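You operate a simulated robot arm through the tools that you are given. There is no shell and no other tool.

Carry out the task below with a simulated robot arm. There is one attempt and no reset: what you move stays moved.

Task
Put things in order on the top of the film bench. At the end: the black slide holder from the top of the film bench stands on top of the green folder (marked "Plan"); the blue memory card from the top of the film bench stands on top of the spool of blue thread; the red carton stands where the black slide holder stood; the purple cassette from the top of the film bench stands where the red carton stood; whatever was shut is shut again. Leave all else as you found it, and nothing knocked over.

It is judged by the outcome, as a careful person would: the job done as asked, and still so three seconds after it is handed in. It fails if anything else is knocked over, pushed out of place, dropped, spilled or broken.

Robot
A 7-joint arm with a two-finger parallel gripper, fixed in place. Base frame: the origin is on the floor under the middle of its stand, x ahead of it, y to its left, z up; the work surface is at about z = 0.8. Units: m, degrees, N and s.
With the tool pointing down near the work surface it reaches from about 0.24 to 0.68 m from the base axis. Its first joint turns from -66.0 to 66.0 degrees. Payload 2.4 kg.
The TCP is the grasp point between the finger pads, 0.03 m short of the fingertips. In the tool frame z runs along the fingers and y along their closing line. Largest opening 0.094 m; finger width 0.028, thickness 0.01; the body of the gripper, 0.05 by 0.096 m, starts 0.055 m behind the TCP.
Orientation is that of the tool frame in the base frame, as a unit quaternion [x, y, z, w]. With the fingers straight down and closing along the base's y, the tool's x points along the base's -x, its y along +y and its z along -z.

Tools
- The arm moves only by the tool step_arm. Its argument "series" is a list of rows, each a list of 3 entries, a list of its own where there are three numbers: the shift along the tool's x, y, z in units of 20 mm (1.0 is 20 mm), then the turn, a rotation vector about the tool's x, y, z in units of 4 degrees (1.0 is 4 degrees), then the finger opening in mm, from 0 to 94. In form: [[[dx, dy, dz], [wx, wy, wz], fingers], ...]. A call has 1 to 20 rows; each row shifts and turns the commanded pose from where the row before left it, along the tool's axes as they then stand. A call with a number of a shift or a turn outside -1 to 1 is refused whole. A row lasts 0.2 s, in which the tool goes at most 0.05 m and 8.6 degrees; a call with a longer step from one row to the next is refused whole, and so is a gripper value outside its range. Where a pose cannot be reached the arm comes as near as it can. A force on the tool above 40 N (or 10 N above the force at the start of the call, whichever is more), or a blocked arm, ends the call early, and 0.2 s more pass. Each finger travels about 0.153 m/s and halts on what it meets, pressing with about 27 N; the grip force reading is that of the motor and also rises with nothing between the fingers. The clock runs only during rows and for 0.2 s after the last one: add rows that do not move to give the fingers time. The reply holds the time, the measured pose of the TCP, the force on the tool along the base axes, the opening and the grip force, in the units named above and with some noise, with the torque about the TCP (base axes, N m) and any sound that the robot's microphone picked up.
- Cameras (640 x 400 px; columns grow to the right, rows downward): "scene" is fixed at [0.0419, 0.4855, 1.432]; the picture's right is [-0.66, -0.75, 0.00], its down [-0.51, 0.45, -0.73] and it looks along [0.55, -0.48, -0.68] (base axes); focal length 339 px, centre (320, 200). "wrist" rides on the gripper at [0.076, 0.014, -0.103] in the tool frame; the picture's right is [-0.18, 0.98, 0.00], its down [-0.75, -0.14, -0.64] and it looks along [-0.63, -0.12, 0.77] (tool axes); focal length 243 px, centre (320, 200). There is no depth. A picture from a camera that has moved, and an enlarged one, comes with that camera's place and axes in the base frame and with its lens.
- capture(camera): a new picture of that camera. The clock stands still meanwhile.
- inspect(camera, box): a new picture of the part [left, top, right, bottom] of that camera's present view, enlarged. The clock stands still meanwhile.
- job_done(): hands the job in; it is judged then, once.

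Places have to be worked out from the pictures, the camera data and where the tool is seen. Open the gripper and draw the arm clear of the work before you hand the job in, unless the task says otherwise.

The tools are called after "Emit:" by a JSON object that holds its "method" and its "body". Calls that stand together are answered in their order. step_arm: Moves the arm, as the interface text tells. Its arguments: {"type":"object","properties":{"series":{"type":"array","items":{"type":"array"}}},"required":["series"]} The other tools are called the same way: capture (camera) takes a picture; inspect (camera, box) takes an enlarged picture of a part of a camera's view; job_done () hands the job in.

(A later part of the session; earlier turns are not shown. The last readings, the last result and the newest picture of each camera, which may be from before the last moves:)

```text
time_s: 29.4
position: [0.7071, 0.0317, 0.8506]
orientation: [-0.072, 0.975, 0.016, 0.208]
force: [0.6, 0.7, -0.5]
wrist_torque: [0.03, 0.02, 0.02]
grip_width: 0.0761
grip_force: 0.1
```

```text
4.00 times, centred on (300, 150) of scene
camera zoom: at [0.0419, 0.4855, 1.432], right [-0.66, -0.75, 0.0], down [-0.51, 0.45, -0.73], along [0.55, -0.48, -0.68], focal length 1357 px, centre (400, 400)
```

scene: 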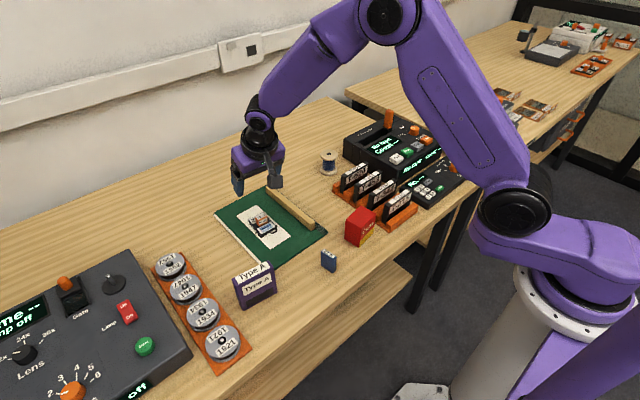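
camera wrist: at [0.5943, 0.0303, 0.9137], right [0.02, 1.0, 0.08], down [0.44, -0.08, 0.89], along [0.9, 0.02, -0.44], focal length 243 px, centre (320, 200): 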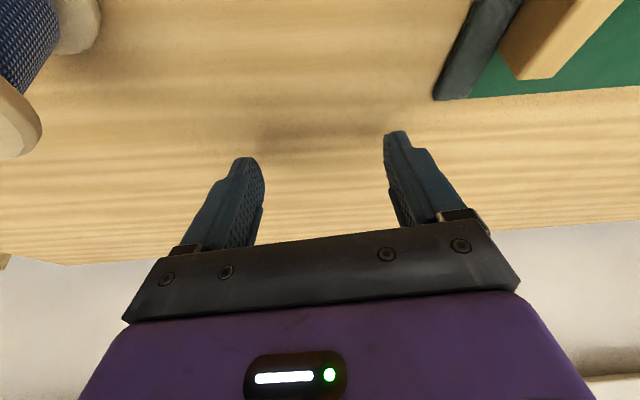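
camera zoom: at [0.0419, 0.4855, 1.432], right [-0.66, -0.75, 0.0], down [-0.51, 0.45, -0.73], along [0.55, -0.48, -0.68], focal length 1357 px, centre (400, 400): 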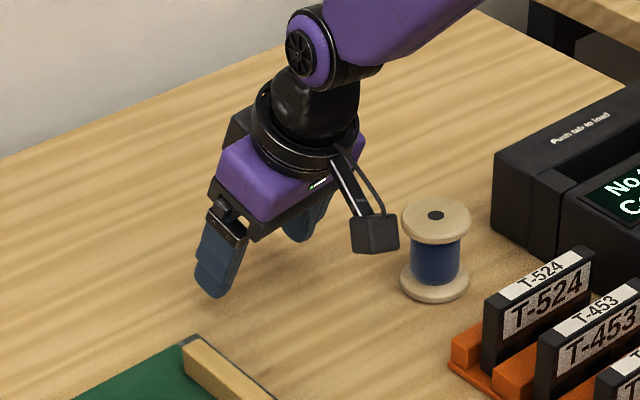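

The spot is reachable with margin from the spool. I rise 100 mm and traverse back to above the carton.

Emit:
{"method": "step_arm", "body": {"series": [[[-0.339, 0, -0.761], [0, 0, 0], 76], [[-0.339, 0, -0.761], [0, 0, 0], 76], [[-0.339, 0, -0.761], [0, 0, 0], 76], [[-0.339, 0, -0.761], [0, 0, 0], 76], [[-0.339, 0, -0.761], [0, 0, 0], 76], [[-0.339, 0, -0.761], [0, 0, 0], 76], [[0, 0, 0], [0, 0, 0], 76]]}}

Emit:
{"method": "step_arm", "body": {"series": [[[0.959, 0.219, -0.427], [0, 0, 0], 76], [[0.959, 0.219, -0.427], [0, 0, 0], 76], [[0.959, 0.219, -0.427], [0, 0, 0], 76], [[0.959, 0.219, -0.427], [0, 0, 0], 76], [[0.959, 0.219, -0.427], [0, 0, 0], 76], [[0.959, 0.219, -0.427], [0, 0, 0], 76], [[0.959, 0.219, -0.427], [0, 0, 0], 76], [[0.959, 0.219, -0.427], [0, 0, 0], 76], [[0.959, 0.219, -0.427], [0, 0, 0], 76], [[0.959, 0.219, -0.427], [0, 0, 0], 76], [[0.959, 0.219, -0.427], [0, 0, 0], 76], [[0.959, 0.219, -0.427], [0, 0, 0], 76], [[0.959, 0.219, -0.427], [0, 0, 0], 76], [[0.959, 0.219, -0.427], [0, 0, 0], 76], [[0.959, 0.219, -0.427], [0, 0, 0], 76], [[0, 0, 0], [0, 0, 0], 76], [[0, 0, 0], [0, 0, 0], 76]]}}

Emit:
{"method": "capture", "body": {"camera": "wrist"}}

Emit:
{"method": "capture", "body": {"camera": "scene"}}

```text
time_s: 31.0
position: [0.7064, 0.0323, 0.9509]
orientation: [-0.072, 0.975, 0.016, 0.207]
force: [-0.4, 0.0, -0.3]
wrist_torque: [-0.02, -0.01, 0.01]
grip_width: 0.0758
grip_force: 0.0
```

```text
time_s: 34.6
position: [0.3846, 0.0492, 0.9513]
orientation: [-0.072, 0.975, 0.016, 0.208]
force: [-0.1, -0.6, -0.2]
wrist_torque: [0.02, 0.01, 0.0]
grip_width: 0.0761
grip_force: 0.0
```

```text
taken
camera wrist: at [0.2729, 0.0488, 1.0132], right [0.02, 1.0, 0.08], down [0.44, -0.08, 0.89], along [0.9, 0.02, -0.44], focal length 243 px, centre (320, 200)
```

wrist: 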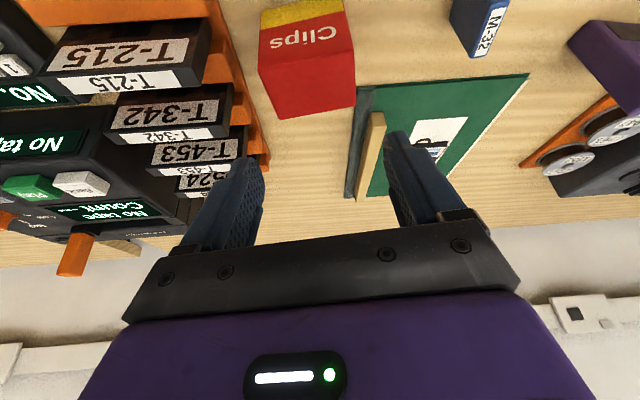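

```text
taken
```

scene: 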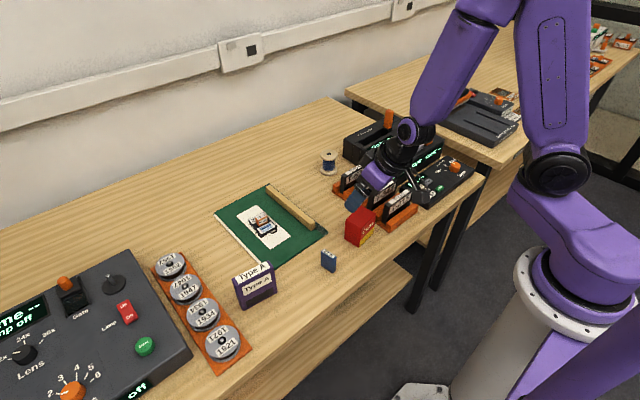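

I zoom into the wrist view to confirm alignment with the carton before descending.

Emit:
{"method": "inspect", "body": {"camera": "wrist", "box": [200, 0, 440, 150]}}

Emit:
{"method": "inspect", "body": {"camera": "scene", "box": [320, 150, 430, 260]}}

```text
2.67 times, centred on (320, 75) of wrist
camera zoom: at [0.2729, 0.0488, 1.0132], right [0.02, 1.0, 0.08], down [0.44, -0.08, 0.89], along [0.9, 0.02, -0.44], focal length 647 px, centre (320, 533)
```

zoom: 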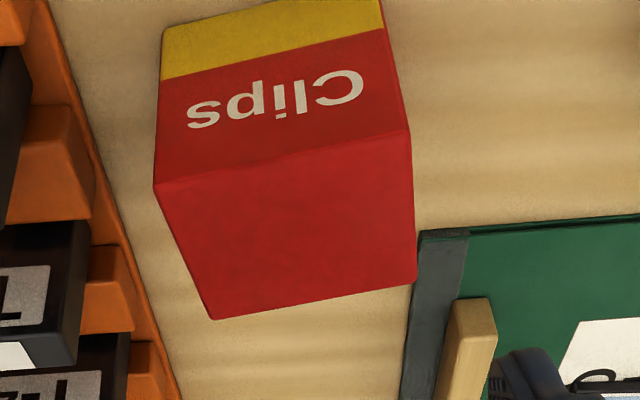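

```text
3.64 times, centred on (375, 205) of scene
camera zoom: at [0.0419, 0.4855, 1.432], right [-0.66, -0.75, 0.0], down [-0.51, 0.45, -0.73], along [0.55, -0.48, -0.68], focal length 1233 px, centre (120, 182)
```

zoom: 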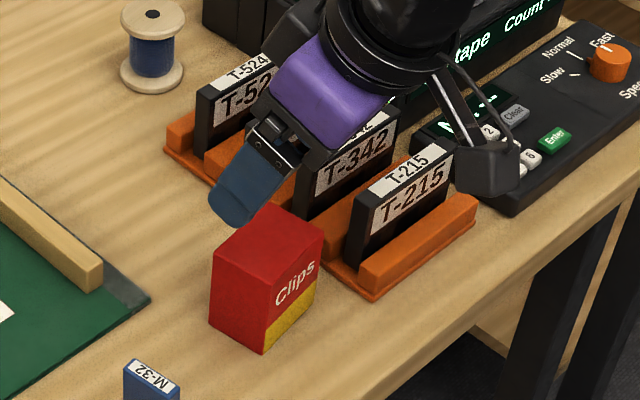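

The carton centre is confirmed at (0.390, 0.052), yaw 8.5°, matching tool yaw. I descend around it with 76 mm opening.

Emit:
{"method": "step_arm", "body": {"series": [[[0.342, 0.014, 0.788], [0, 0, 0], 76], [[0.342, 0.014, 0.788], [0, 0, 0], 76], [[0.342, 0.014, 0.788], [0, 0, 0], 76], [[0.342, 0.014, 0.788], [0, 0, 0], 76], [[0.171, 0.007, 0.394], [0, 0, 0], 76], [[0.171, 0.007, 0.394], [0, 0, 0], 76], [[0.171, 0.007, 0.394], [0, 0, 0], 76], [[0.171, 0.007, 0.394], [0, 0, 0], 76], [[0, 0, 0], [0, 0, 0], 76]]}}

Emit:
{"method": "capture", "body": {"camera": "wrist"}}

Emit:
{"method": "inspect", "body": {"camera": "scene", "box": [320, 150, 430, 260]}}

```text
time_s: 36.6
position: [0.3867, 0.0519, 0.8481]
orientation: [-0.073, 0.975, 0.016, 0.208]
force: [0.4, 0.7, -0.2]
wrist_torque: [0.02, 0.01, -0.01]
grip_width: 0.076
grip_force: 0.1
```

```text
taken
camera wrist: at [0.2743, 0.0508, 0.9099], right [0.02, 1.0, 0.08], down [0.44, -0.08, 0.89], along [0.9, 0.02, -0.44], focal length 243 px, centre (320, 200)
```

wrist: 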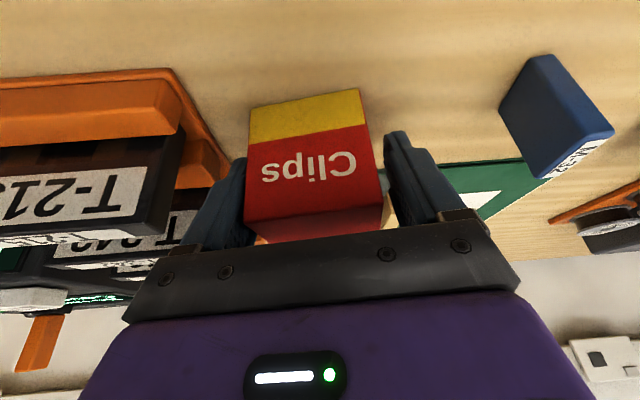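

```text
3.64 times, centred on (375, 205) of scene
camera zoom: at [0.0419, 0.4855, 1.432], right [-0.66, -0.75, 0.0], down [-0.51, 0.45, -0.73], along [0.55, -0.48, -0.68], focal length 1233 px, centre (120, 182)
```

zoom: 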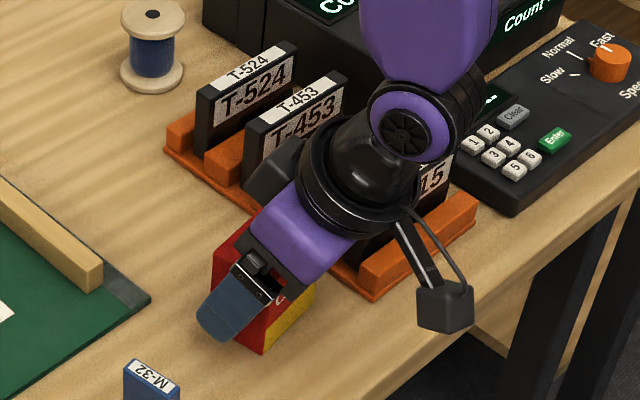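

The carton sits between the fingers with no contact forces. I close on it.

Emit:
{"method": "step_arm", "body": {"series": [[[0, 0, 0], [0, 0, 0], 68], [[0, 0, 0], [0, 0, 0], 62], [[0, 0, 0], [0, 0, 0], 45], [[0, 0, 0], [0, 0, 0], 45], [[0, 0, 0], [0, 0, 0], 45]]}}

Emit:
{"method": "capture", "body": {"camera": "wrist"}}

```text
time_s: 37.8
position: [0.3857, 0.0508, 0.8467]
orientation: [-0.073, 0.975, 0.016, 0.208]
force: [0.3, -0.1, 1.1]
wrist_torque: [-0.03, -0.03, -0.02]
grip_width: 0.0658
grip_force: 27.5
```

```text
taken
camera wrist: at [0.2742, 0.0508, 0.91], right [0.02, 1.0, 0.08], down [0.44, -0.08, 0.89], along [0.9, 0.02, -0.44], focal length 243 px, centre (320, 200)
```

wrist: 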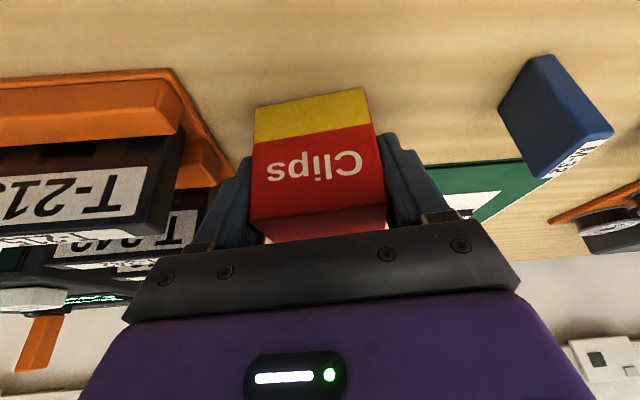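

The grip halted at 65.8 mm, a bit wider than my 61 mm estimate; I look closely to see what the fingers touch before lifting.

Emit:
{"method": "inspect", "body": {"camera": "wrist", "box": [200, 80, 440, 250]}}

Emit:
{"method": "inspect", "body": {"camera": "scene", "box": [335, 190, 405, 260]}}

```text
2.35 times, centred on (320, 165) of wrist
camera zoom: at [0.2742, 0.0508, 0.91], right [0.02, 1.0, 0.08], down [0.44, -0.08, 0.89], along [0.9, 0.02, -0.44], focal length 571 px, centre (320, 282)
```

zoom: 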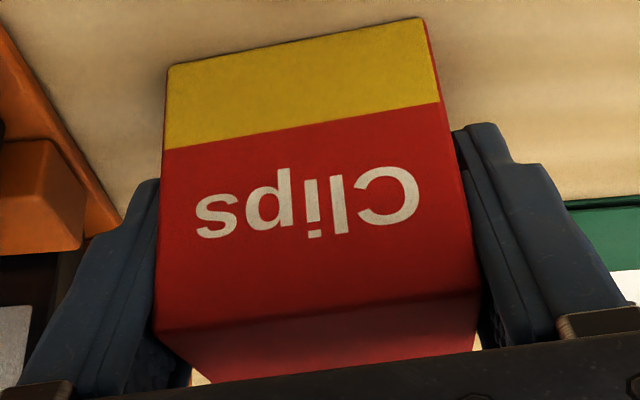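

```text
5.71 times, centred on (370, 225) of scene
camera zoom: at [0.0419, 0.4855, 1.432], right [-0.66, -0.75, 0.0], down [-0.51, 0.45, -0.73], along [0.55, -0.48, -0.68], focal length 1938 px, centre (34, 57)
```

zoom: 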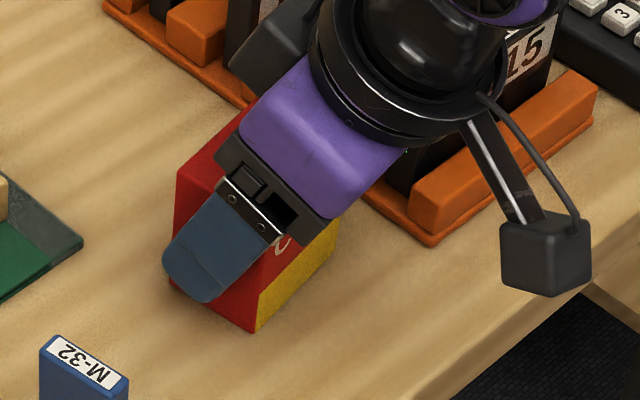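

Both pads appear flat against the carton's sides with 27 N. I lift 20 mm slowly to test the hold.

Emit:
{"method": "step_arm", "body": {"series": [[[-0.1, 0, -0.229], [0, 0, 0], 45], [[-0.1, 0, -0.229], [0, 0, 0], 45], [[-0.1, 0, -0.229], [0, 0, 0], 45], [[-0.1, 0, -0.229], [0, 0, 0], 45], [[0, 0, 0], [0, 0, 0], 45]]}}

Emit:
{"method": "capture", "body": {"camera": "wrist"}}

Emit:
{"method": "inspect", "body": {"camera": "scene", "box": [320, 170, 420, 260]}}

```text
time_s: 39.0
position: [0.3855, 0.0518, 0.8681]
orientation: [-0.074, 0.975, 0.017, 0.208]
force: [-0.5, 0.0, -0.6]
wrist_torque: [-0.03, 0.02, 0.0]
grip_width: 0.0658
grip_force: 27.4
```

```text
taken
camera wrist: at [0.2736, 0.0503, 0.9302], right [0.02, 1.0, 0.08], down [0.44, -0.08, 0.89], along [0.9, 0.02, -0.44], focal length 243 px, centre (320, 200)
```

wrist: 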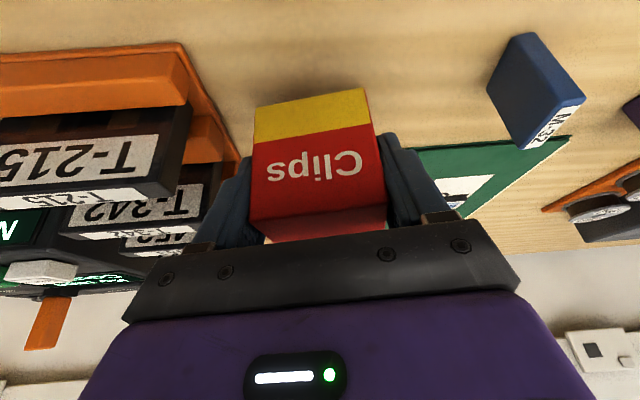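

```text
4.44 times, centred on (370, 215) of scene
camera zoom: at [0.0419, 0.4855, 1.432], right [-0.66, -0.75, 0.0], down [-0.51, 0.45, -0.73], along [0.55, -0.48, -0.68], focal length 1507 px, centre (98, 133)
```

zoom: 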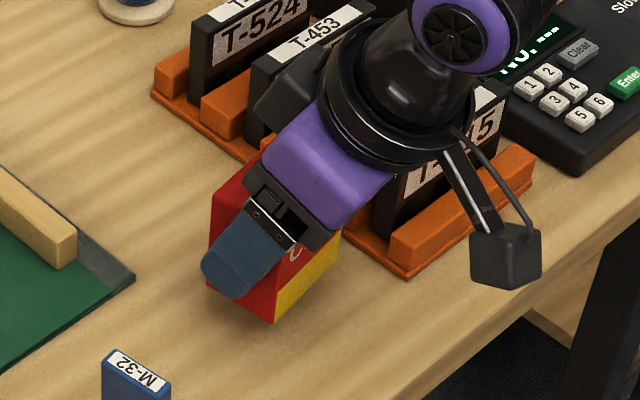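

Securely held. I raise it well clear and carry it to above the holder's former place.

Emit:
{"method": "step_arm", "body": {"series": [[[-0.305, 0, -0.686], [0, 0, 0], 45], [[-0.305, 0, -0.686], [0, 0, 0], 45], [[-0.305, 0, -0.686], [0, 0, 0], 45], [[-0.305, 0, -0.686], [0, 0, 0], 45], [[-0.305, 0, -0.686], [0, 0, 0], 45], [[-0.305, 0, -0.686], [0, 0, 0], 45], [[0, 0, 0], [0, 0, 0], 45]]}}

Emit:
{"method": "step_arm", "body": {"series": [[[-0.6, -0.15, 0.27], [0, 0, 0], 45], [[-0.953, -0.227, 0.424], [0, 0, 0], 45], [[-0.953, -0.227, 0.424], [0, 0, 0], 45], [[-0.953, -0.227, 0.424], [0, 0, 0], 45], [[-0.953, -0.227, 0.424], [0, 0, 0], 45], [[-0.953, -0.227, 0.424], [0, 0, 0], 45], [[-0.953, -0.227, 0.424], [0, 0, 0], 45], [[-0.953, -0.227, 0.424], [0, 0, 0], 45], [[-0.953, -0.227, 0.424], [0, 0, 0], 45], [[-0.953, -0.227, 0.424], [0, 0, 0], 45], [[-0.953, -0.227, 0.424], [0, 0, 0], 45], [[-0.953, -0.227, 0.424], [0, 0, 0], 45], [[-0.953, -0.227, 0.424], [0, 0, 0], 45], [[-0.953, -0.227, 0.424], [0, 0, 0], 45], [[-0.953, -0.227, 0.424], [0, 0, 0], 45], [[-0.353, -0.077, 0.154], [0, 0, 0], 45], [[0, 0, 0], [0, 0, 0], 45], [[0, 0, 0], [0, 0, 0], 45]]}}

Emit:
{"method": "capture", "body": {"camera": "wrist"}}

Emit:
{"method": "inspect", "body": {"camera": "scene", "box": [230, 90, 370, 200]}}

```text
time_s: 40.6
position: [0.3855, 0.0522, 0.9581]
orientation: [-0.073, 0.975, 0.015, 0.207]
force: [-0.2, 0.5, 0.3]
wrist_torque: [-0.02, 0.01, -0.01]
grip_width: 0.0657
grip_force: 26.8
```

```text
time_s: 44.4
position: [0.7065, 0.0323, 0.9583]
orientation: [-0.074, 0.975, 0.017, 0.208]
force: [0.7, -0.8, -0.1]
wrist_torque: [0.02, 0.01, 0.01]
grip_width: 0.0661
grip_force: 27.0
```

```text
taken
camera wrist: at [0.5935, 0.0307, 1.0204], right [0.02, 1.0, 0.08], down [0.44, -0.08, 0.89], along [0.9, 0.02, -0.44], focal length 243 px, centre (320, 200)
```

wrist: 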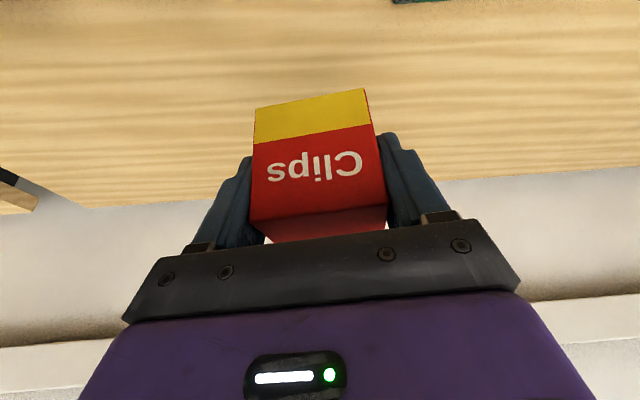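

```text
3.64 times, centred on (300, 145) of scene
camera zoom: at [0.0419, 0.4855, 1.432], right [-0.66, -0.75, 0.0], down [-0.51, 0.45, -0.73], along [0.55, -0.48, -0.68], focal length 1233 px, centre (393, 400)
```

zoom: 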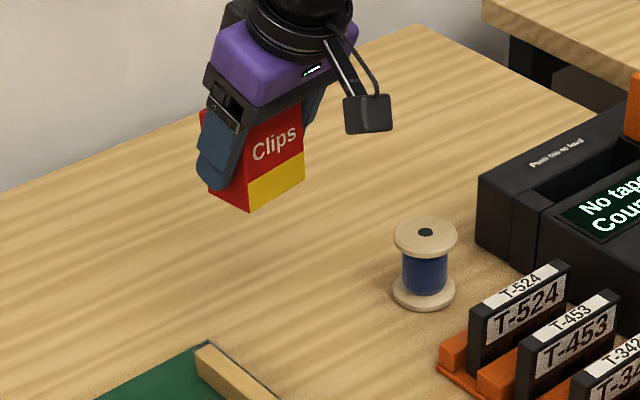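

Computed from the view, the carton centre is at about (0.709, 0.034); I nudge −2.6 mm in y and lower 95 mm.

Emit:
{"method": "step_arm", "body": {"series": [[[0.318, -0.045, 0.724], [0, 0, 0], 45], [[0.318, -0.045, 0.724], [0, 0, 0], 45], [[0.318, -0.045, 0.724], [0, 0, 0], 45], [[0.318, 0, 0.724], [0, 0, 0], 45], [[0.318, 0, 0.724], [0, 0, 0], 45], [[0.318, 0, 0.724], [0, 0, 0], 45], [[0, 0, 0], [0, 0, 0], 45]]}}

Emit:
{"method": "inspect", "body": {"camera": "scene", "box": [230, 110, 350, 200]}}

Emit:
{"method": "capture", "body": {"camera": "wrist"}}

```text
time_s: 46.0
position: [0.7069, 0.0287, 0.862]
orientation: [-0.073, 0.975, 0.016, 0.208]
force: [0.2, 0.2, -1.2]
wrist_torque: [-0.01, 0.02, -0.02]
grip_width: 0.0659
grip_force: 26.9
```

```text
4.44 times, centred on (290, 155) of scene
camera zoom: at [0.0419, 0.4855, 1.432], right [-0.66, -0.75, 0.0], down [-0.51, 0.45, -0.73], along [0.55, -0.48, -0.68], focal length 1507 px, centre (453, 400)
```

zoom: 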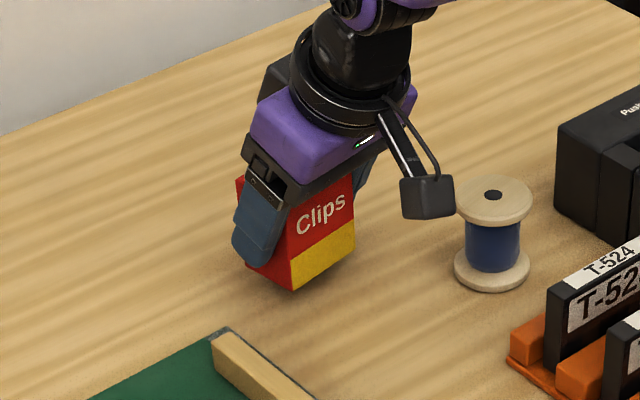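

```text
taken
camera wrist: at [0.5948, 0.0277, 0.925], right [0.02, 1.0, 0.08], down [0.44, -0.08, 0.89], along [0.9, 0.02, -0.44], focal length 243 px, centre (320, 200)
```

wrist: 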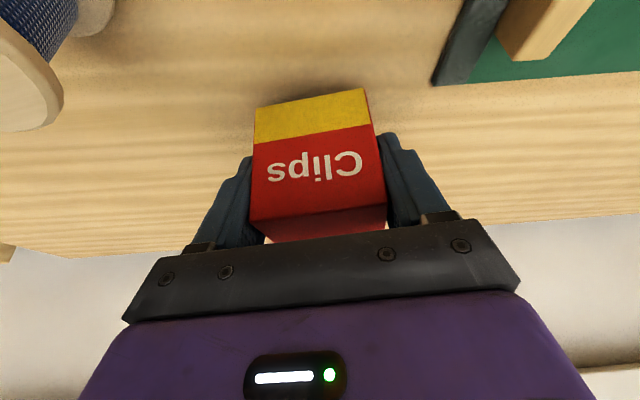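

Carton centre ≈ (0.7105, 0.0306), bottom ≈ 15 mm above the table. I lower 12 mm, then fine steps.

Emit:
{"method": "step_arm", "body": {"series": [[[0.081, 0, 0.183], [0, 0, 0], 45], [[0.081, 0, 0.183], [0, 0, 0], 45], [[0.081, 0, 0.183], [0, 0, 0], 45], [[0, 0, 0], [0, 0, 0], 45]]}}

Emit:
{"method": "step_arm", "body": {"series": [[[0.02, 0, 0.046], [0, 0, 0], 45], [[0.01, 0, 0.023], [0, 0, 0], 45], [[0, 0, 0], [0, 0, 0], 45]]}}

Emit:
{"method": "step_arm", "body": {"series": [[[0.02, 0, 0.046], [0, 0, 0], 45], [[0, 0, 0], [0, 0, 0], 45]]}}

```text
time_s: 47.0
position: [0.7064, 0.029, 0.8508]
orientation: [-0.073, 0.975, 0.016, 0.207]
force: [0.6, -0.3, -1.2]
wrist_torque: [-0.01, 0.03, 0.04]
grip_width: 0.0658
grip_force: 27.0
```

```text
time_s: 47.8
position: [0.7055, 0.0306, 0.8488]
orientation: [-0.073, 0.975, 0.016, 0.207]
force: [-0.2, 0.2, -1.8]
wrist_torque: [0.0, 0.0, -0.03]
grip_width: 0.0658
grip_force: 27.6
```

```text
time_s: 48.4
position: [0.7057, 0.0282, 0.8473]
orientation: [-0.072, 0.975, 0.016, 0.207]
force: [0.4, 0.6, -0.2]
wrist_torque: [-0.02, -0.02, 0.0]
grip_width: 0.0658
grip_force: 26.3
```

No firm contact yet; I continue with 1 mm steps.

Emit:
{"method": "step_arm", "body": {"series": [[[0.02, 0, 0.046], [0, 0, 0], 45], [[0, 0, 0], [0, 0, 0], 45]]}}

```text
time_s: 49.0
position: [0.7068, 0.0303, 0.8479]
orientation: [-0.072, 0.975, 0.015, 0.208]
force: [-0.9, 0.7, 4.3]
wrist_torque: [-0.12, 0.09, -0.04]
grip_width: 0.066
grip_force: 27.2
```

Contact (4 N) — the carton's bottom is on the bench. I release it gradually.

Emit:
{"method": "step_arm", "body": {"series": [[[0, 0, 0], [0, 0, 0], 67], [[0, 0, 0], [0, 0, 0], 70], [[0, 0, 0], [0, 0, 0], 76], [[0, 0, 0], [0, 0, 0], 84], [[0, 0, 0], [0, 0, 0], 84]]}}

Emit:
{"method": "capture", "body": {"camera": "wrist"}}

Emit:
{"method": "inspect", "body": {"camera": "scene", "box": [230, 110, 350, 200]}}

```text
time_s: 50.2
position: [0.7065, 0.0299, 0.8471]
orientation: [-0.073, 0.976, 0.017, 0.207]
force: [0.6, -0.2, 0.1]
wrist_torque: [-0.01, -0.03, 0.0]
grip_width: 0.0839
grip_force: 0.0
```

```text
taken
camera wrist: at [0.5948, 0.0279, 0.9095], right [0.02, 1.0, 0.08], down [0.44, -0.08, 0.89], along [0.9, 0.02, -0.44], focal length 243 px, centre (320, 200)
```

wrist: 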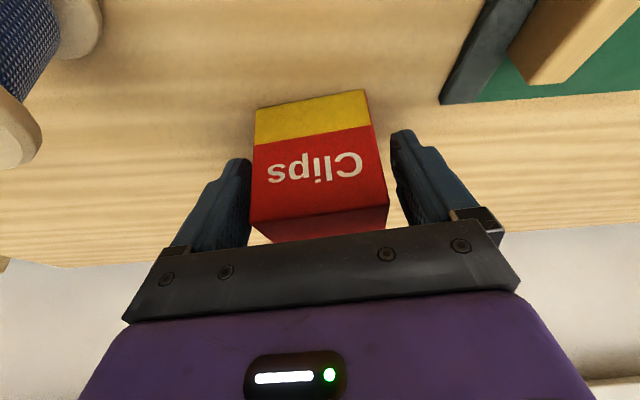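

```text
4.44 times, centred on (290, 155) of scene
camera zoom: at [0.0419, 0.4855, 1.432], right [-0.66, -0.75, 0.0], down [-0.51, 0.45, -0.73], along [0.55, -0.48, -0.68], focal length 1507 px, centre (453, 400)
```

zoom: 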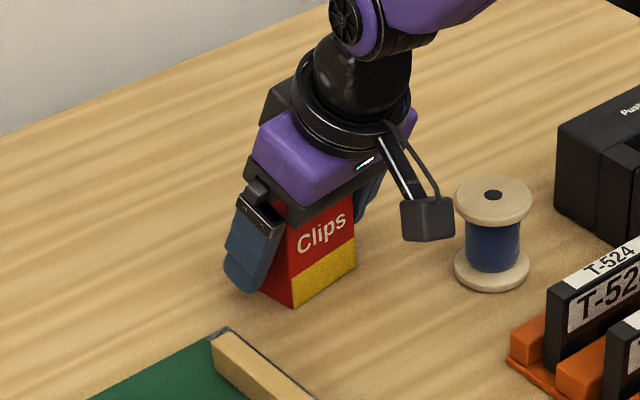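

The carton stands upright in place. I lift straight out, then undo the tilt.

Emit:
{"method": "step_arm", "body": {"series": [[[-0.16, 0, -0.36], [0, 0, 0], 84], [[-0.32, 0, -0.719], [0, 0, 0], 84], [[-0.32, 0, -0.719], [0, 0, 0], 84], [[-0.32, 0, -0.719], [0, 0, 0], 84], [[-0.32, 0, -0.719], [0, 0, 0], 84], [[-0.32, 0, -0.719], [0, 0, 0], 84], [[-0.32, 0, -0.719], [0, 0, 0], 84], [[-0.32, 0, -0.719], [0, 0, 0], 84], [[0.5, 0, -0.5], [0, 1, 0], 84], [[0.8, 0, -0.3], [0, 1, 0], 84], [[0.8, 0, -0.3], [0, 1, 0], 84], [[0.8, 0, -0.2], [0, 1, 0], 84], [[0.8, 0, -0.1], [0, 1, 0], 84], [[0.8, 0, 0], [0, 1, 0], 84], [[0, 0, 0], [0, 0, 0], 84]]}}

Emit:
{"method": "capture", "body": {"camera": "scene"}}

Emit:
{"method": "capture", "body": {"camera": "wrist"}}

```text
time_s: 53.4
position: [0.6122, 0.0149, 0.9706]
orientation: [-0.074, 0.997, -0.001, 0.0]
force: [0.2, -0.3, -0.7]
wrist_torque: [-0.01, 0.0, -0.02]
grip_width: 0.0839
grip_force: 0.2
```

```text
taken
```

scene: 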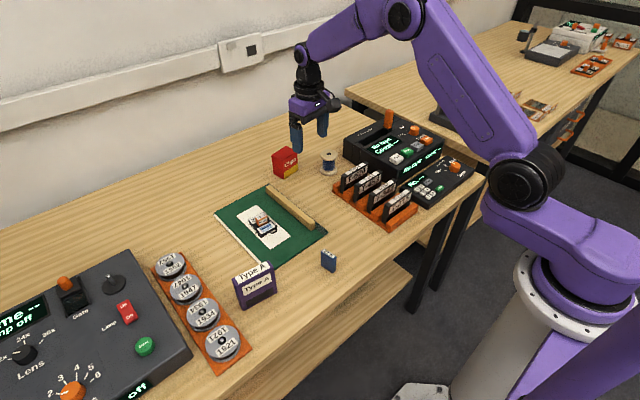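

```text
taken
camera wrist: at [0.5347, 0.0182, 1.0738], right [0.04, 1.0, 0.0], down [0.77, -0.03, 0.64], along [0.64, -0.02, -0.77], focal length 243 px, centre (320, 200)
```

wrist: 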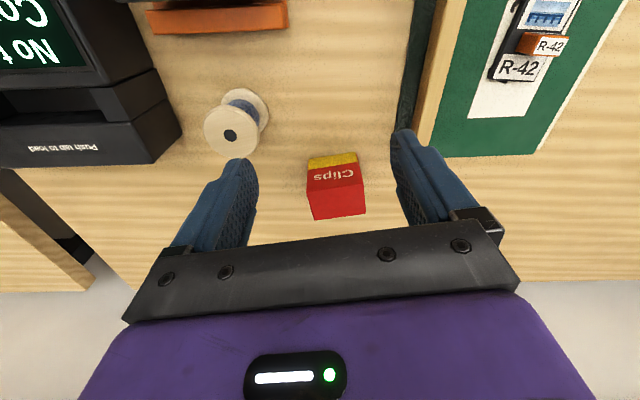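

The carton stands upright in the holder's old place. I take a close measurement of the spool from here while I'm near.

Emit:
{"method": "inspect", "body": {"camera": "wrist", "box": [190, 75, 290, 165]}}

Emit:
{"method": "inspect", "body": {"camera": "wrist", "box": [290, 140, 380, 225]}}

Emit:
{"method": "inspect", "body": {"camera": "scene", "box": [255, 140, 345, 195]}}

```text
4.44 times, centred on (240, 120) of wrist
camera zoom: at [0.5347, 0.0182, 1.0738], right [0.04, 1.0, 0.0], down [0.77, -0.03, 0.64], along [0.64, -0.02, -0.77], focal length 1078 px, centre (676, 556)
```

zoom: 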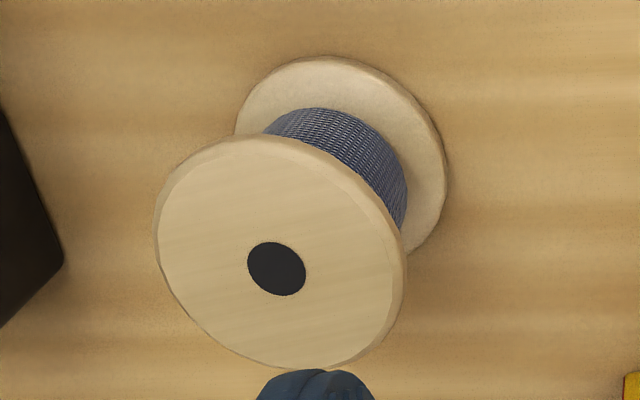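

```text
4.71 times, centred on (335, 182) of wrist
camera zoom: at [0.5347, 0.0182, 1.0738], right [0.04, 1.0, 0.0], down [0.77, -0.03, 0.64], along [0.64, -0.02, -0.77], focal length 1142 px, centre (249, 282)
```

zoom: 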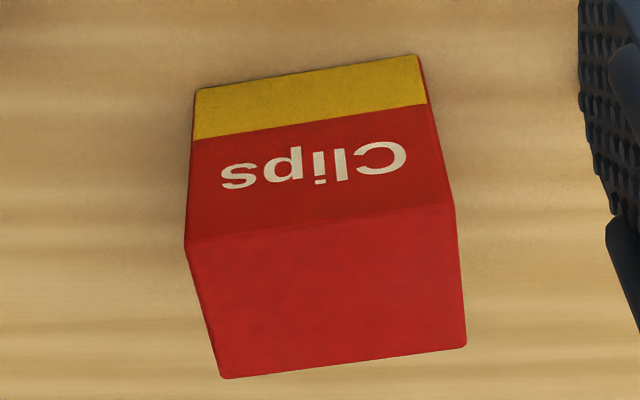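

```text
7.11 times, centred on (300, 168) of scene
camera zoom: at [0.0419, 0.4855, 1.432], right [-0.66, -0.75, 0.0], down [-0.51, 0.45, -0.73], along [0.55, -0.48, -0.68], focal length 2412 px, centre (462, 431)
```

zoom: 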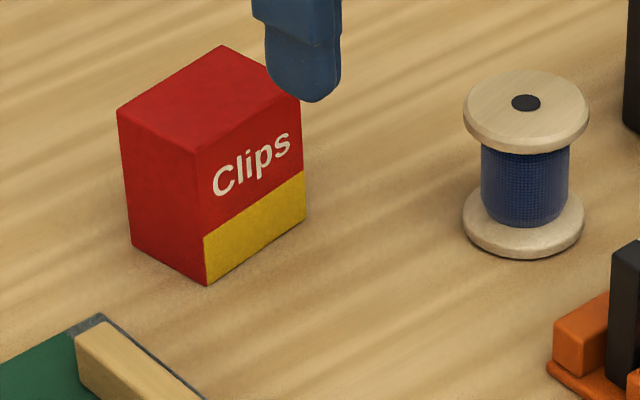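

Carton centre is now ≈ (0.711, 0.0315), right on target. Now I travel to above the cassette.

Emit:
{"method": "step_arm", "body": {"series": [[[0.458, 0.916, -0.088], [0, 0, 0], 84], [[0.458, 0.916, -0.088], [0, 0, 0], 84], [[0.458, 0.916, -0.088], [0, 0, 0], 84], [[0.458, 0.916, -0.088], [0, 0, 0], 84], [[0.458, 0.916, -0.088], [0, 0, 0], 84], [[0.458, 0.916, -0.088], [0, 0, 0], 84], [[0.458, 0.916, -0.088], [0, 0, 0], 84], [[0.458, 0.916, -0.088], [0, 0, 0], 84], [[0.458, 0.916, -0.088], [0, 0, 0], 84], [[0.458, 0.916, -0.088], [0, 0, 0], 84], [[0.458, 0.916, -0.088], [0, 0, 0], 84], [[0.458, 0.916, -0.088], [0, 0, 0], 84], [[0.458, 0.916, -0.088], [0, 0, 0], 84], [[0.458, 0.916, -0.088], [0, 0, 0], 84], [[0.458, 0.916, -0.088], [0, 0, 0], 84], [[0.458, 0.916, -0.088], [0, 0, 0], 84], [[0.458, 0.916, -0.088], [0, 0, 0], 84], [[0, 0, 0], [0, 0, 0], 84]]}}

Emit:
{"method": "step_arm", "body": {"series": [[[0, 0, 0], [0, 0, -0.96], 70], [[0, 0, 0], [0, 0, -0.96], 60], [[0, 0, 0], [0, 0, -0.96], 60], [[0, 0, 0], [0, 0, -0.96], 60], [[0, 0, 0], [0, 0, -0.96], 60], [[0, 0, 0], [0, 0, -0.96], 60], [[0, 0, 0], [0, 0, -0.96], 60], [[0, 0, 0], [0, 0, -0.96], 60], [[0, 0, 0], [0, 0, -0.96], 60], [[0, 0, 0], [0, 0, -0.96], 60], [[0, 0, 0], [0, 0, -0.96], 60], [[0, 0, 0], [0, 0, -0.96], 60], [[0, 0, 0], [0, 0, -0.96], 60], [[0, 0, 0], [0, 0, -0.96], 60], [[0, 0, 0], [0, 0, -0.96], 60], [[0, 0, 0], [0, 0, -0.96], 60], [[0, 0, 0], [0, 0, -0.96], 60], [[0, 0, 0], [0, 0, -0.96], 60], [[0, 0, 0], [0, 0, -0.96], 60], [[0, 0, 0], [0, 0, 0], 60]]}}

Emit:
{"method": "capture", "body": {"camera": "wrist"}}

Emit:
{"method": "capture", "body": {"camera": "scene"}}

```text
time_s: 57.2
position: [0.4119, 0.2992, 1.0024]
orientation: [-0.074, 0.997, 0.001, 0.0]
force: [0.8, 0.7, -0.7]
wrist_torque: [0.03, -0.02, 0.04]
grip_width: 0.084
grip_force: 0.0
```

```text
time_s: 61.4
position: [0.4112, 0.2988, 1.0012]
orientation: [-0.653, 0.757, -0.001, 0.0]
force: [0.3, -0.9, -0.8]
wrist_torque: [0.01, -0.05, -0.03]
grip_width: 0.06
grip_force: 0.1
```

```text
taken
camera wrist: at [0.3857, 0.227, 1.1041], right [-0.95, 0.33, 0.0], down [0.25, 0.72, 0.64], along [0.21, 0.61, -0.77], focal length 243 px, centre (320, 200)
```

wrist: 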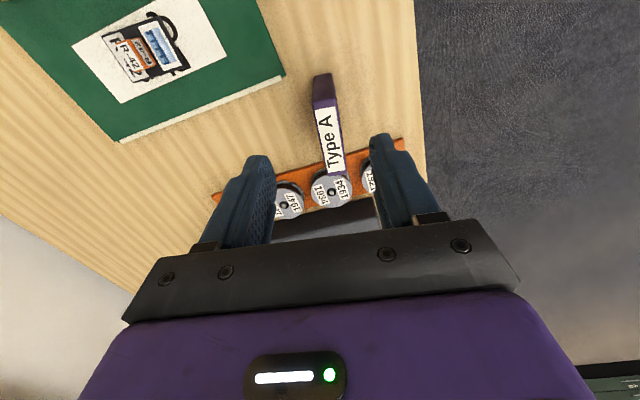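

```text
taken
```

scene: 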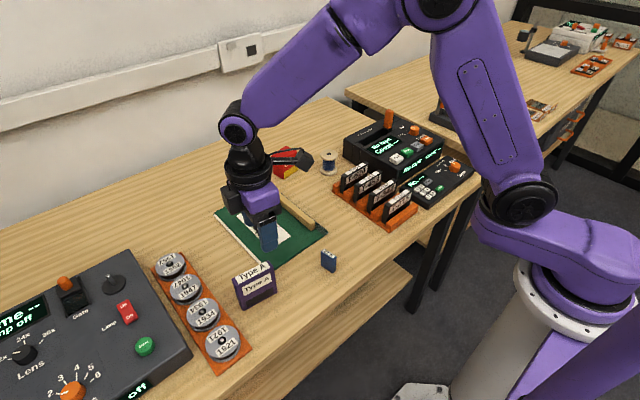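

Tool yaw is now 81.5°, closing line along the cassette's thickness. I zoom in on the cassette for a precise fix.

Emit:
{"method": "inspect", "body": {"camera": "wrist", "box": [270, 60, 400, 200]}}

```text
2.86 times, centred on (335, 130) of wrist
camera zoom: at [0.3857, 0.227, 1.1041], right [-0.95, 0.33, 0.0], down [0.25, 0.72, 0.64], along [0.21, 0.61, -0.77], focal length 693 px, centre (277, 400)
```

zoom: 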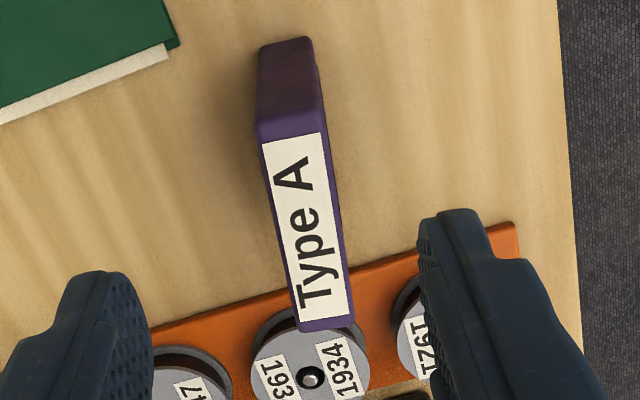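

Cassette centre (0.410, 0.332), yaw ≈ −7.5°, top z≈0.888. I move over it and descend to TCP z 0.862.

Emit:
{"method": "step_arm", "body": {"series": [[[-0.805, 0.15, 0], [0, 0, 0], 60], [[-0.805, 0.15, 0], [0, 0, 0], 60], [[0, 0, 0.87], [0, 0, 0], 60], [[0, 0, 0.87], [0, 0, 0], 60], [[0, 0, 0.87], [0, 0, 0], 60], [[0, 0, 0.87], [0, 0, 0], 60], [[0, 0, 0], [0, 0, 0], 60]]}}

Emit:
{"method": "capture", "body": {"camera": "wrist"}}

Emit:
{"method": "inspect", "body": {"camera": "scene", "box": [200, 190, 320, 310]}}

```text
time_s: 63.0
position: [0.4093, 0.3316, 0.9332]
orientation: [-0.653, 0.758, 0.001, 0.001]
force: [-0.2, 0.2, 0.2]
wrist_torque: [0.02, 0.0, 0.01]
grip_width: 0.0599
grip_force: 0.1
```

```text
taken
camera wrist: at [0.3847, 0.2599, 1.0343], right [-0.94, 0.33, 0.0], down [0.25, 0.72, 0.64], along [0.21, 0.61, -0.77], focal length 243 px, centre (320, 200)
```

wrist: 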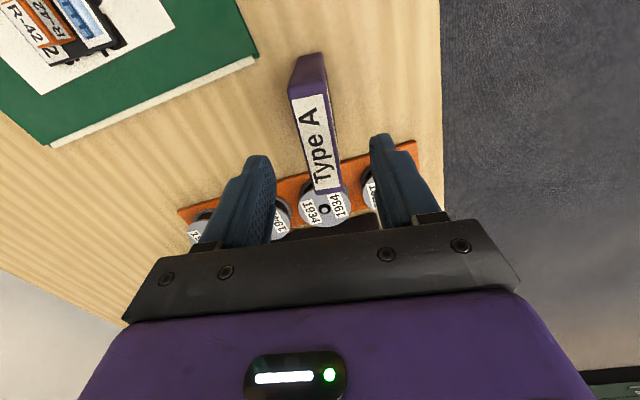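

```text
3.33 times, centred on (260, 250) of scene
camera zoom: at [0.0419, 0.4855, 1.432], right [-0.66, -0.75, 0.0], down [-0.51, 0.45, -0.73], along [0.55, -0.48, -0.68], focal length 1131 px, centre (520, 33)
```

zoom: 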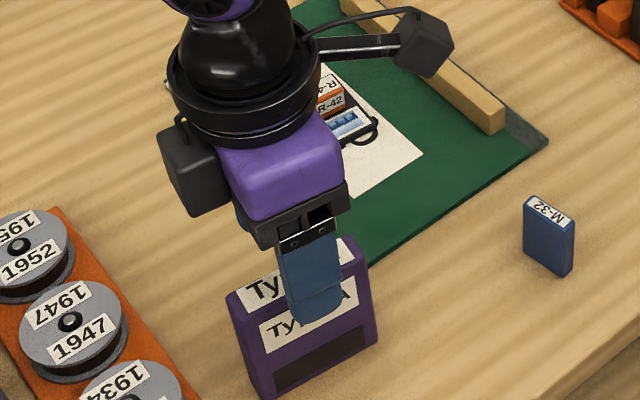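

Alignment looks good. I descend the remaining 71 mm.

Emit:
{"method": "step_arm", "body": {"series": [[[0, 0, 0.71], [0, 0, 0], 60], [[0, 0, 0.71], [0, 0, 0], 60], [[0, 0, 0.71], [0, 0, 0], 60], [[0, 0, 0.71], [0, 0, 0], 60], [[0, 0, 0.71], [0, 0, 0], 60], [[0, 0, 0], [0, 0, 0], 60]]}}

Emit:
{"method": "capture", "body": {"camera": "wrist"}}

Emit:
{"method": "inspect", "body": {"camera": "scene", "box": [180, 200, 300, 320]}}

```text
time_s: 64.4
position: [0.4097, 0.333, 0.8608]
orientation: [-0.653, 0.757, 0.0, 0.001]
force: [-0.1, 0.4, 0.5]
wrist_torque: [0.04, -0.02, 0.01]
grip_width: 0.06
grip_force: 0.1
```

```text
taken
camera wrist: at [0.3844, 0.2601, 0.9627], right [-0.94, 0.33, 0.0], down [0.25, 0.72, 0.64], along [0.21, 0.61, -0.77], focal length 243 px, centre (320, 200)
```

wrist: 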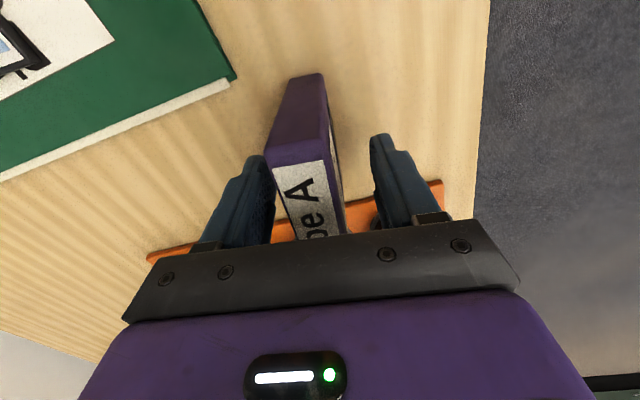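

```text
3.33 times, centred on (240, 260) of scene
camera zoom: at [0.0419, 0.4855, 1.432], right [-0.66, -0.75, 0.0], down [-0.51, 0.45, -0.73], along [0.55, -0.48, -0.68], focal length 1131 px, centre (587, 0)
```

zoom: 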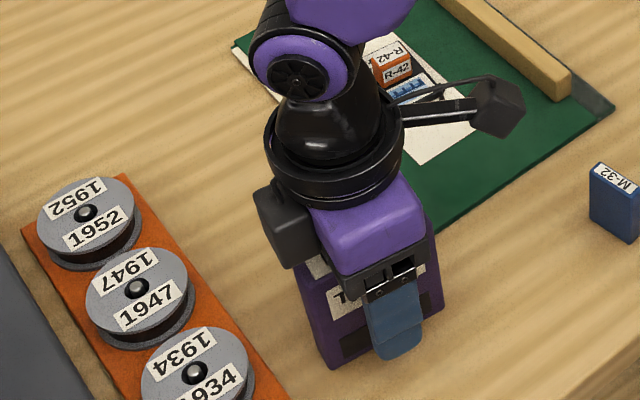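

I check centring of the cassette between the fingers with a zoom before closing.

Emit:
{"method": "inspect", "body": {"camera": "wrist", "box": [220, 60, 430, 240]}}

```text
2.22 times, centred on (325, 150) of wrist
camera zoom: at [0.3844, 0.2601, 0.9627], right [-0.94, 0.33, 0.0], down [0.25, 0.72, 0.64], along [0.21, 0.61, -0.77], focal length 539 px, centre (309, 311)
```

zoom: 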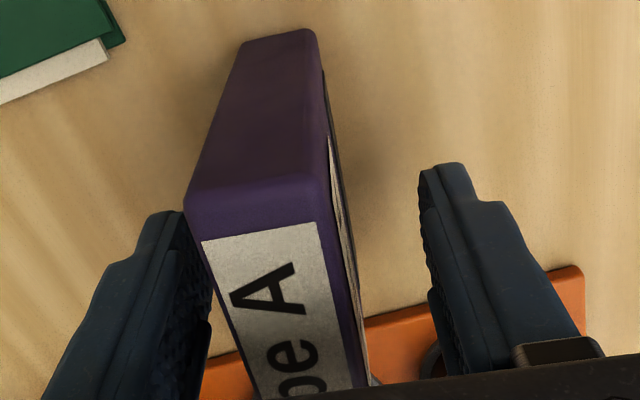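

Geometry confirms the cassette is centred (x 0.410) between the fingers. I close.

Emit:
{"method": "step_arm", "body": {"series": [[[0, 0, 0], [0, 0, 0], 40], [[0, 0, 0], [0, 0, 0], 28], [[0, 0, 0], [0, 0, 0], 22], [[0, 0, 0], [0, 0, 0], 8], [[0, 0, 0], [0, 0, 0], 8], [[0, 0, 0], [0, 0, 0], 8]]}}

Emit:
{"method": "inspect", "body": {"camera": "wrist", "box": [220, 60, 430, 240]}}

```text
time_s: 65.8
position: [0.4093, 0.3318, 0.8599]
orientation: [-0.653, 0.758, 0.001, 0.0]
force: [1.4, 0.7, 0.6]
wrist_torque: [0.05, -0.05, 0.03]
grip_width: 0.026
grip_force: 27.2
```

```text
2.22 times, centred on (325, 150) of wrist
camera zoom: at [0.3844, 0.2601, 0.963], right [-0.94, 0.33, 0.0], down [0.25, 0.72, 0.64], along [0.21, 0.61, -0.77], focal length 539 px, centre (309, 311)
```

zoom: 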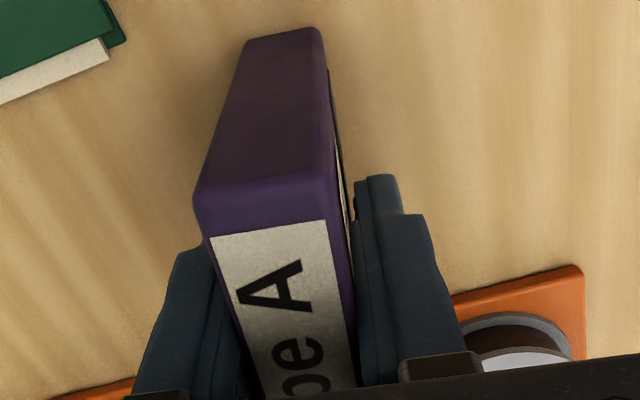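

Gripped. I lift slowly and check before travelling.

Emit:
{"method": "step_arm", "body": {"series": [[[0, 0, -0.25], [0, 0, 0], 8], [[0, 0, -0.5], [0, 0, 0], 8], [[0, 0, -0.85], [0, 0, 0], 8], [[0, 0, -0.85], [0, 0, 0], 8], [[0, 0, -0.85], [0, 0, 0], 8], [[0, 0, -0.85], [0, 0, 0], 8], [[0, 0, -0.85], [0, 0, 0], 8], [[0, 0, 0], [0, 0, 0], 8]]}}

Emit:
{"method": "inspect", "body": {"camera": "scene", "box": [180, 160, 340, 320]}}

```text
time_s: 67.6
position: [0.4098, 0.3328, 0.9608]
orientation: [-0.653, 0.757, 0.0, 0.0]
force: [0.1, -0.4, -1.5]
wrist_torque: [0.02, 0.0, 0.01]
grip_width: 0.0263
grip_force: 26.9
```

```text
2.50 times, centred on (260, 240) of scene
camera zoom: at [0.0419, 0.4855, 1.432], right [-0.66, -0.75, 0.0], down [-0.51, 0.45, -0.73], along [0.55, -0.49, -0.68], focal length 848 px, centre (470, 100)
```

zoom: 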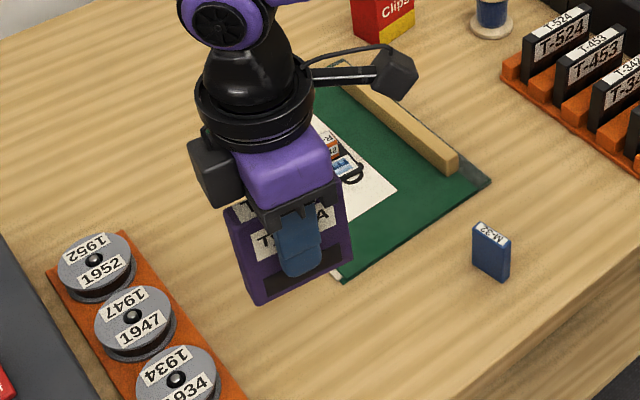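

The cassette hangs level. I carry it above the carton's former spot (TCP 0.3905, 0.051).

Emit:
{"method": "step_arm", "body": {"series": [[[0.5, -0.04, 0], [0, 0, 0], 8], [[0.935, -0.075, 0], [0, 0, 0], 8], [[0.935, -0.075, 0], [0, 0, 0], 8], [[0.935, -0.075, 0], [0, 0, 0], 8], [[0.935, -0.075, 0], [0, 0, 0], 8], [[0.935, -0.075, 0], [0, 0, 0], 8], [[0.935, -0.075, 0], [0, 0, 0], 8], [[0.935, -0.075, 0], [0, 0, 0], 8], [[0.935, -0.075, 0], [0, 0, 0], 8], [[0.935, -0.075, 0], [0, 0, 0], 8], [[0.935, -0.075, 0], [0, 0, 0], 8], [[0.935, -0.075, 0], [0, 0, 0], 8], [[0.935, -0.075, 0], [0, 0, 0], 8], [[0.935, -0.075, 0], [0, 0, 0], 8], [[0.935, -0.075, 0], [0, 0, 0], 8], [[0.435, -0.035, 0], [0, 0, 0], 8], [[0, 0, 0], [0, 0, 0], 8], [[0, 0, 0], [0, 0, 0], 8]]}}

Emit:
{"method": "capture", "body": {"camera": "wrist"}}

Emit:
{"method": "inspect", "body": {"camera": "scene", "box": [310, 130, 450, 270]}}

```text
time_s: 71.4
position: [0.3906, 0.0513, 0.9608]
orientation: [-0.653, 0.757, 0.0, 0.001]
force: [0.1, 0.2, -1.9]
wrist_torque: [0.03, 0.04, -0.02]
grip_width: 0.0256
grip_force: 27.5
```

```text
taken
camera wrist: at [0.3656, -0.021, 1.063], right [-0.94, 0.33, 0.0], down [0.25, 0.72, 0.64], along [0.21, 0.61, -0.77], focal length 243 px, centre (320, 200)
```

wrist: 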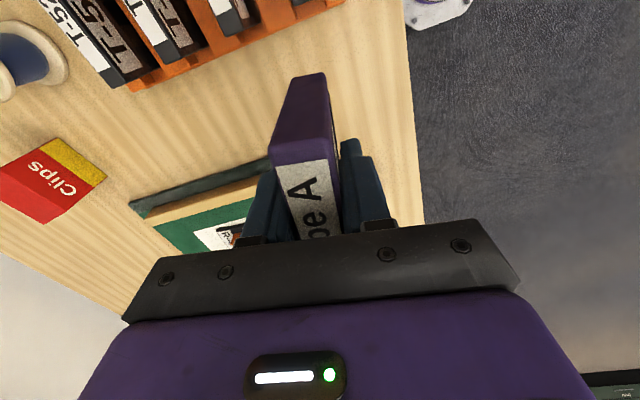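

```text
2.86 times, centred on (380, 200) of scene
camera zoom: at [0.0419, 0.4855, 1.432], right [-0.66, -0.75, 0.0], down [-0.51, 0.45, -0.73], along [0.55, -0.48, -0.68], focal length 969 px, centre (149, 200)
```

zoom: 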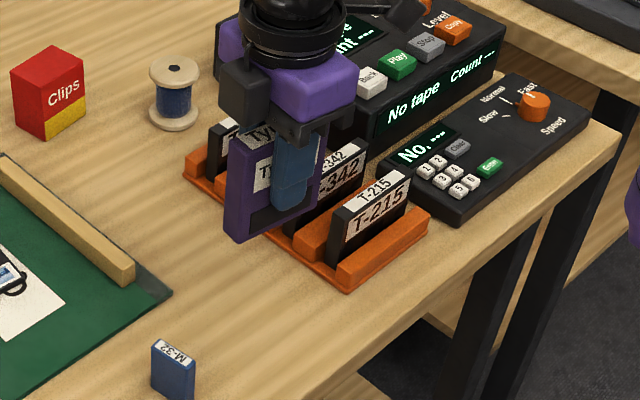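

The cassette is over the target (≈0.391, 0.051). I lower 90 mm, then finish with fine steps.

Emit:
{"method": "step_arm", "body": {"series": [[[0, 0, 0.75], [0, 0, 0], 8], [[0, 0, 0.75], [0, 0, 0], 8], [[0, 0, 0.75], [0, 0, 0], 8], [[0, 0, 0.75], [0, 0, 0], 8], [[0, 0, 0.75], [0, 0, 0], 8], [[0, 0, 0.75], [0, 0, 0], 8], [[0, 0, 0], [0, 0, 0], 8]]}}

Emit:
{"method": "inspect", "body": {"camera": "scene", "box": [310, 150, 440, 270]}}

Emit:
{"method": "capture", "body": {"camera": "wrist"}}

```text
time_s: 73.0
position: [0.3901, 0.0511, 0.8713]
orientation: [-0.653, 0.757, 0.001, 0.001]
force: [0.9, -0.2, -1.0]
wrist_torque: [0.04, -0.04, -0.02]
grip_width: 0.0261
grip_force: 27.0
```

```text
3.33 times, centred on (375, 210) of scene
camera zoom: at [0.0419, 0.4855, 1.432], right [-0.66, -0.75, 0.0], down [-0.51, 0.45, -0.73], along [0.55, -0.48, -0.68], focal length 1131 px, centre (137, 167)
```

zoom: 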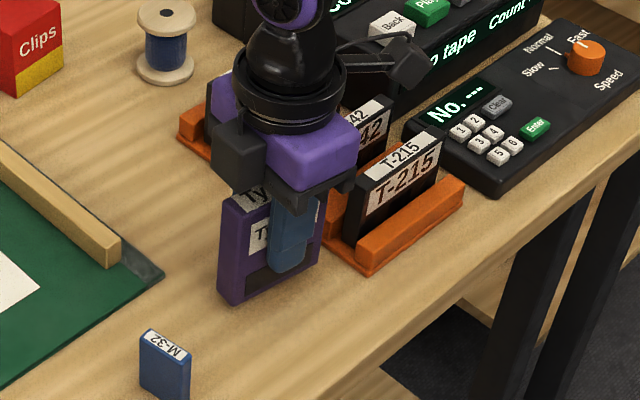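

```text
taken
camera wrist: at [0.3658, -0.0208, 0.9733], right [-0.94, 0.33, 0.0], down [0.25, 0.72, 0.64], along [0.21, 0.61, -0.77], focal length 243 px, centre (320, 200)
```

wrist: 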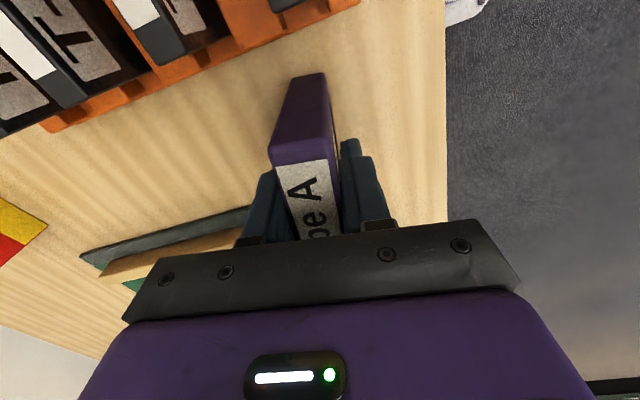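

About 10 mm left (camera height 0.973 vs 0.963 at pick). I lower 8 mm, then 1 mm steps.

Emit:
{"method": "step_arm", "body": {"series": [[[0, 0, 0.2], [0, 0, 0], 8], [[0, 0, 0.2], [0, 0, 0], 8], [[0, 0, 0], [0, 0, 0], 8]]}}

Emit:
{"method": "step_arm", "body": {"series": [[[0, 0, 0.06], [0, 0, 0], 8], [[0, 0, 0], [0, 0, 0], 8]]}}

Emit:
{"method": "step_arm", "body": {"series": [[[0, 0, 0.05], [0, 0, 0], 8], [[0, 0, 0], [0, 0, 0], 8]]}}

```text
time_s: 73.8
position: [0.3912, 0.0508, 0.8627]
orientation: [-0.653, 0.758, 0.001, 0.0]
force: [-0.6, -0.2, -1.8]
wrist_torque: [0.03, -0.01, -0.03]
grip_width: 0.026
grip_force: 26.8
```

```text
time_s: 74.4
position: [0.3908, 0.0518, 0.8617]
orientation: [-0.652, 0.758, 0.0, 0.0]
force: [0.7, -0.5, -1.8]
wrist_torque: [0.0, -0.04, 0.01]
grip_width: 0.026
grip_force: 26.6
```

```text
time_s: 75.0
position: [0.3902, 0.0511, 0.8614]
orientation: [-0.652, 0.758, 0.0, 0.001]
force: [-0.5, -0.1, 4.8]
wrist_torque: [0.07, 0.01, 0.0]
grip_width: 0.0263
grip_force: 26.7
```

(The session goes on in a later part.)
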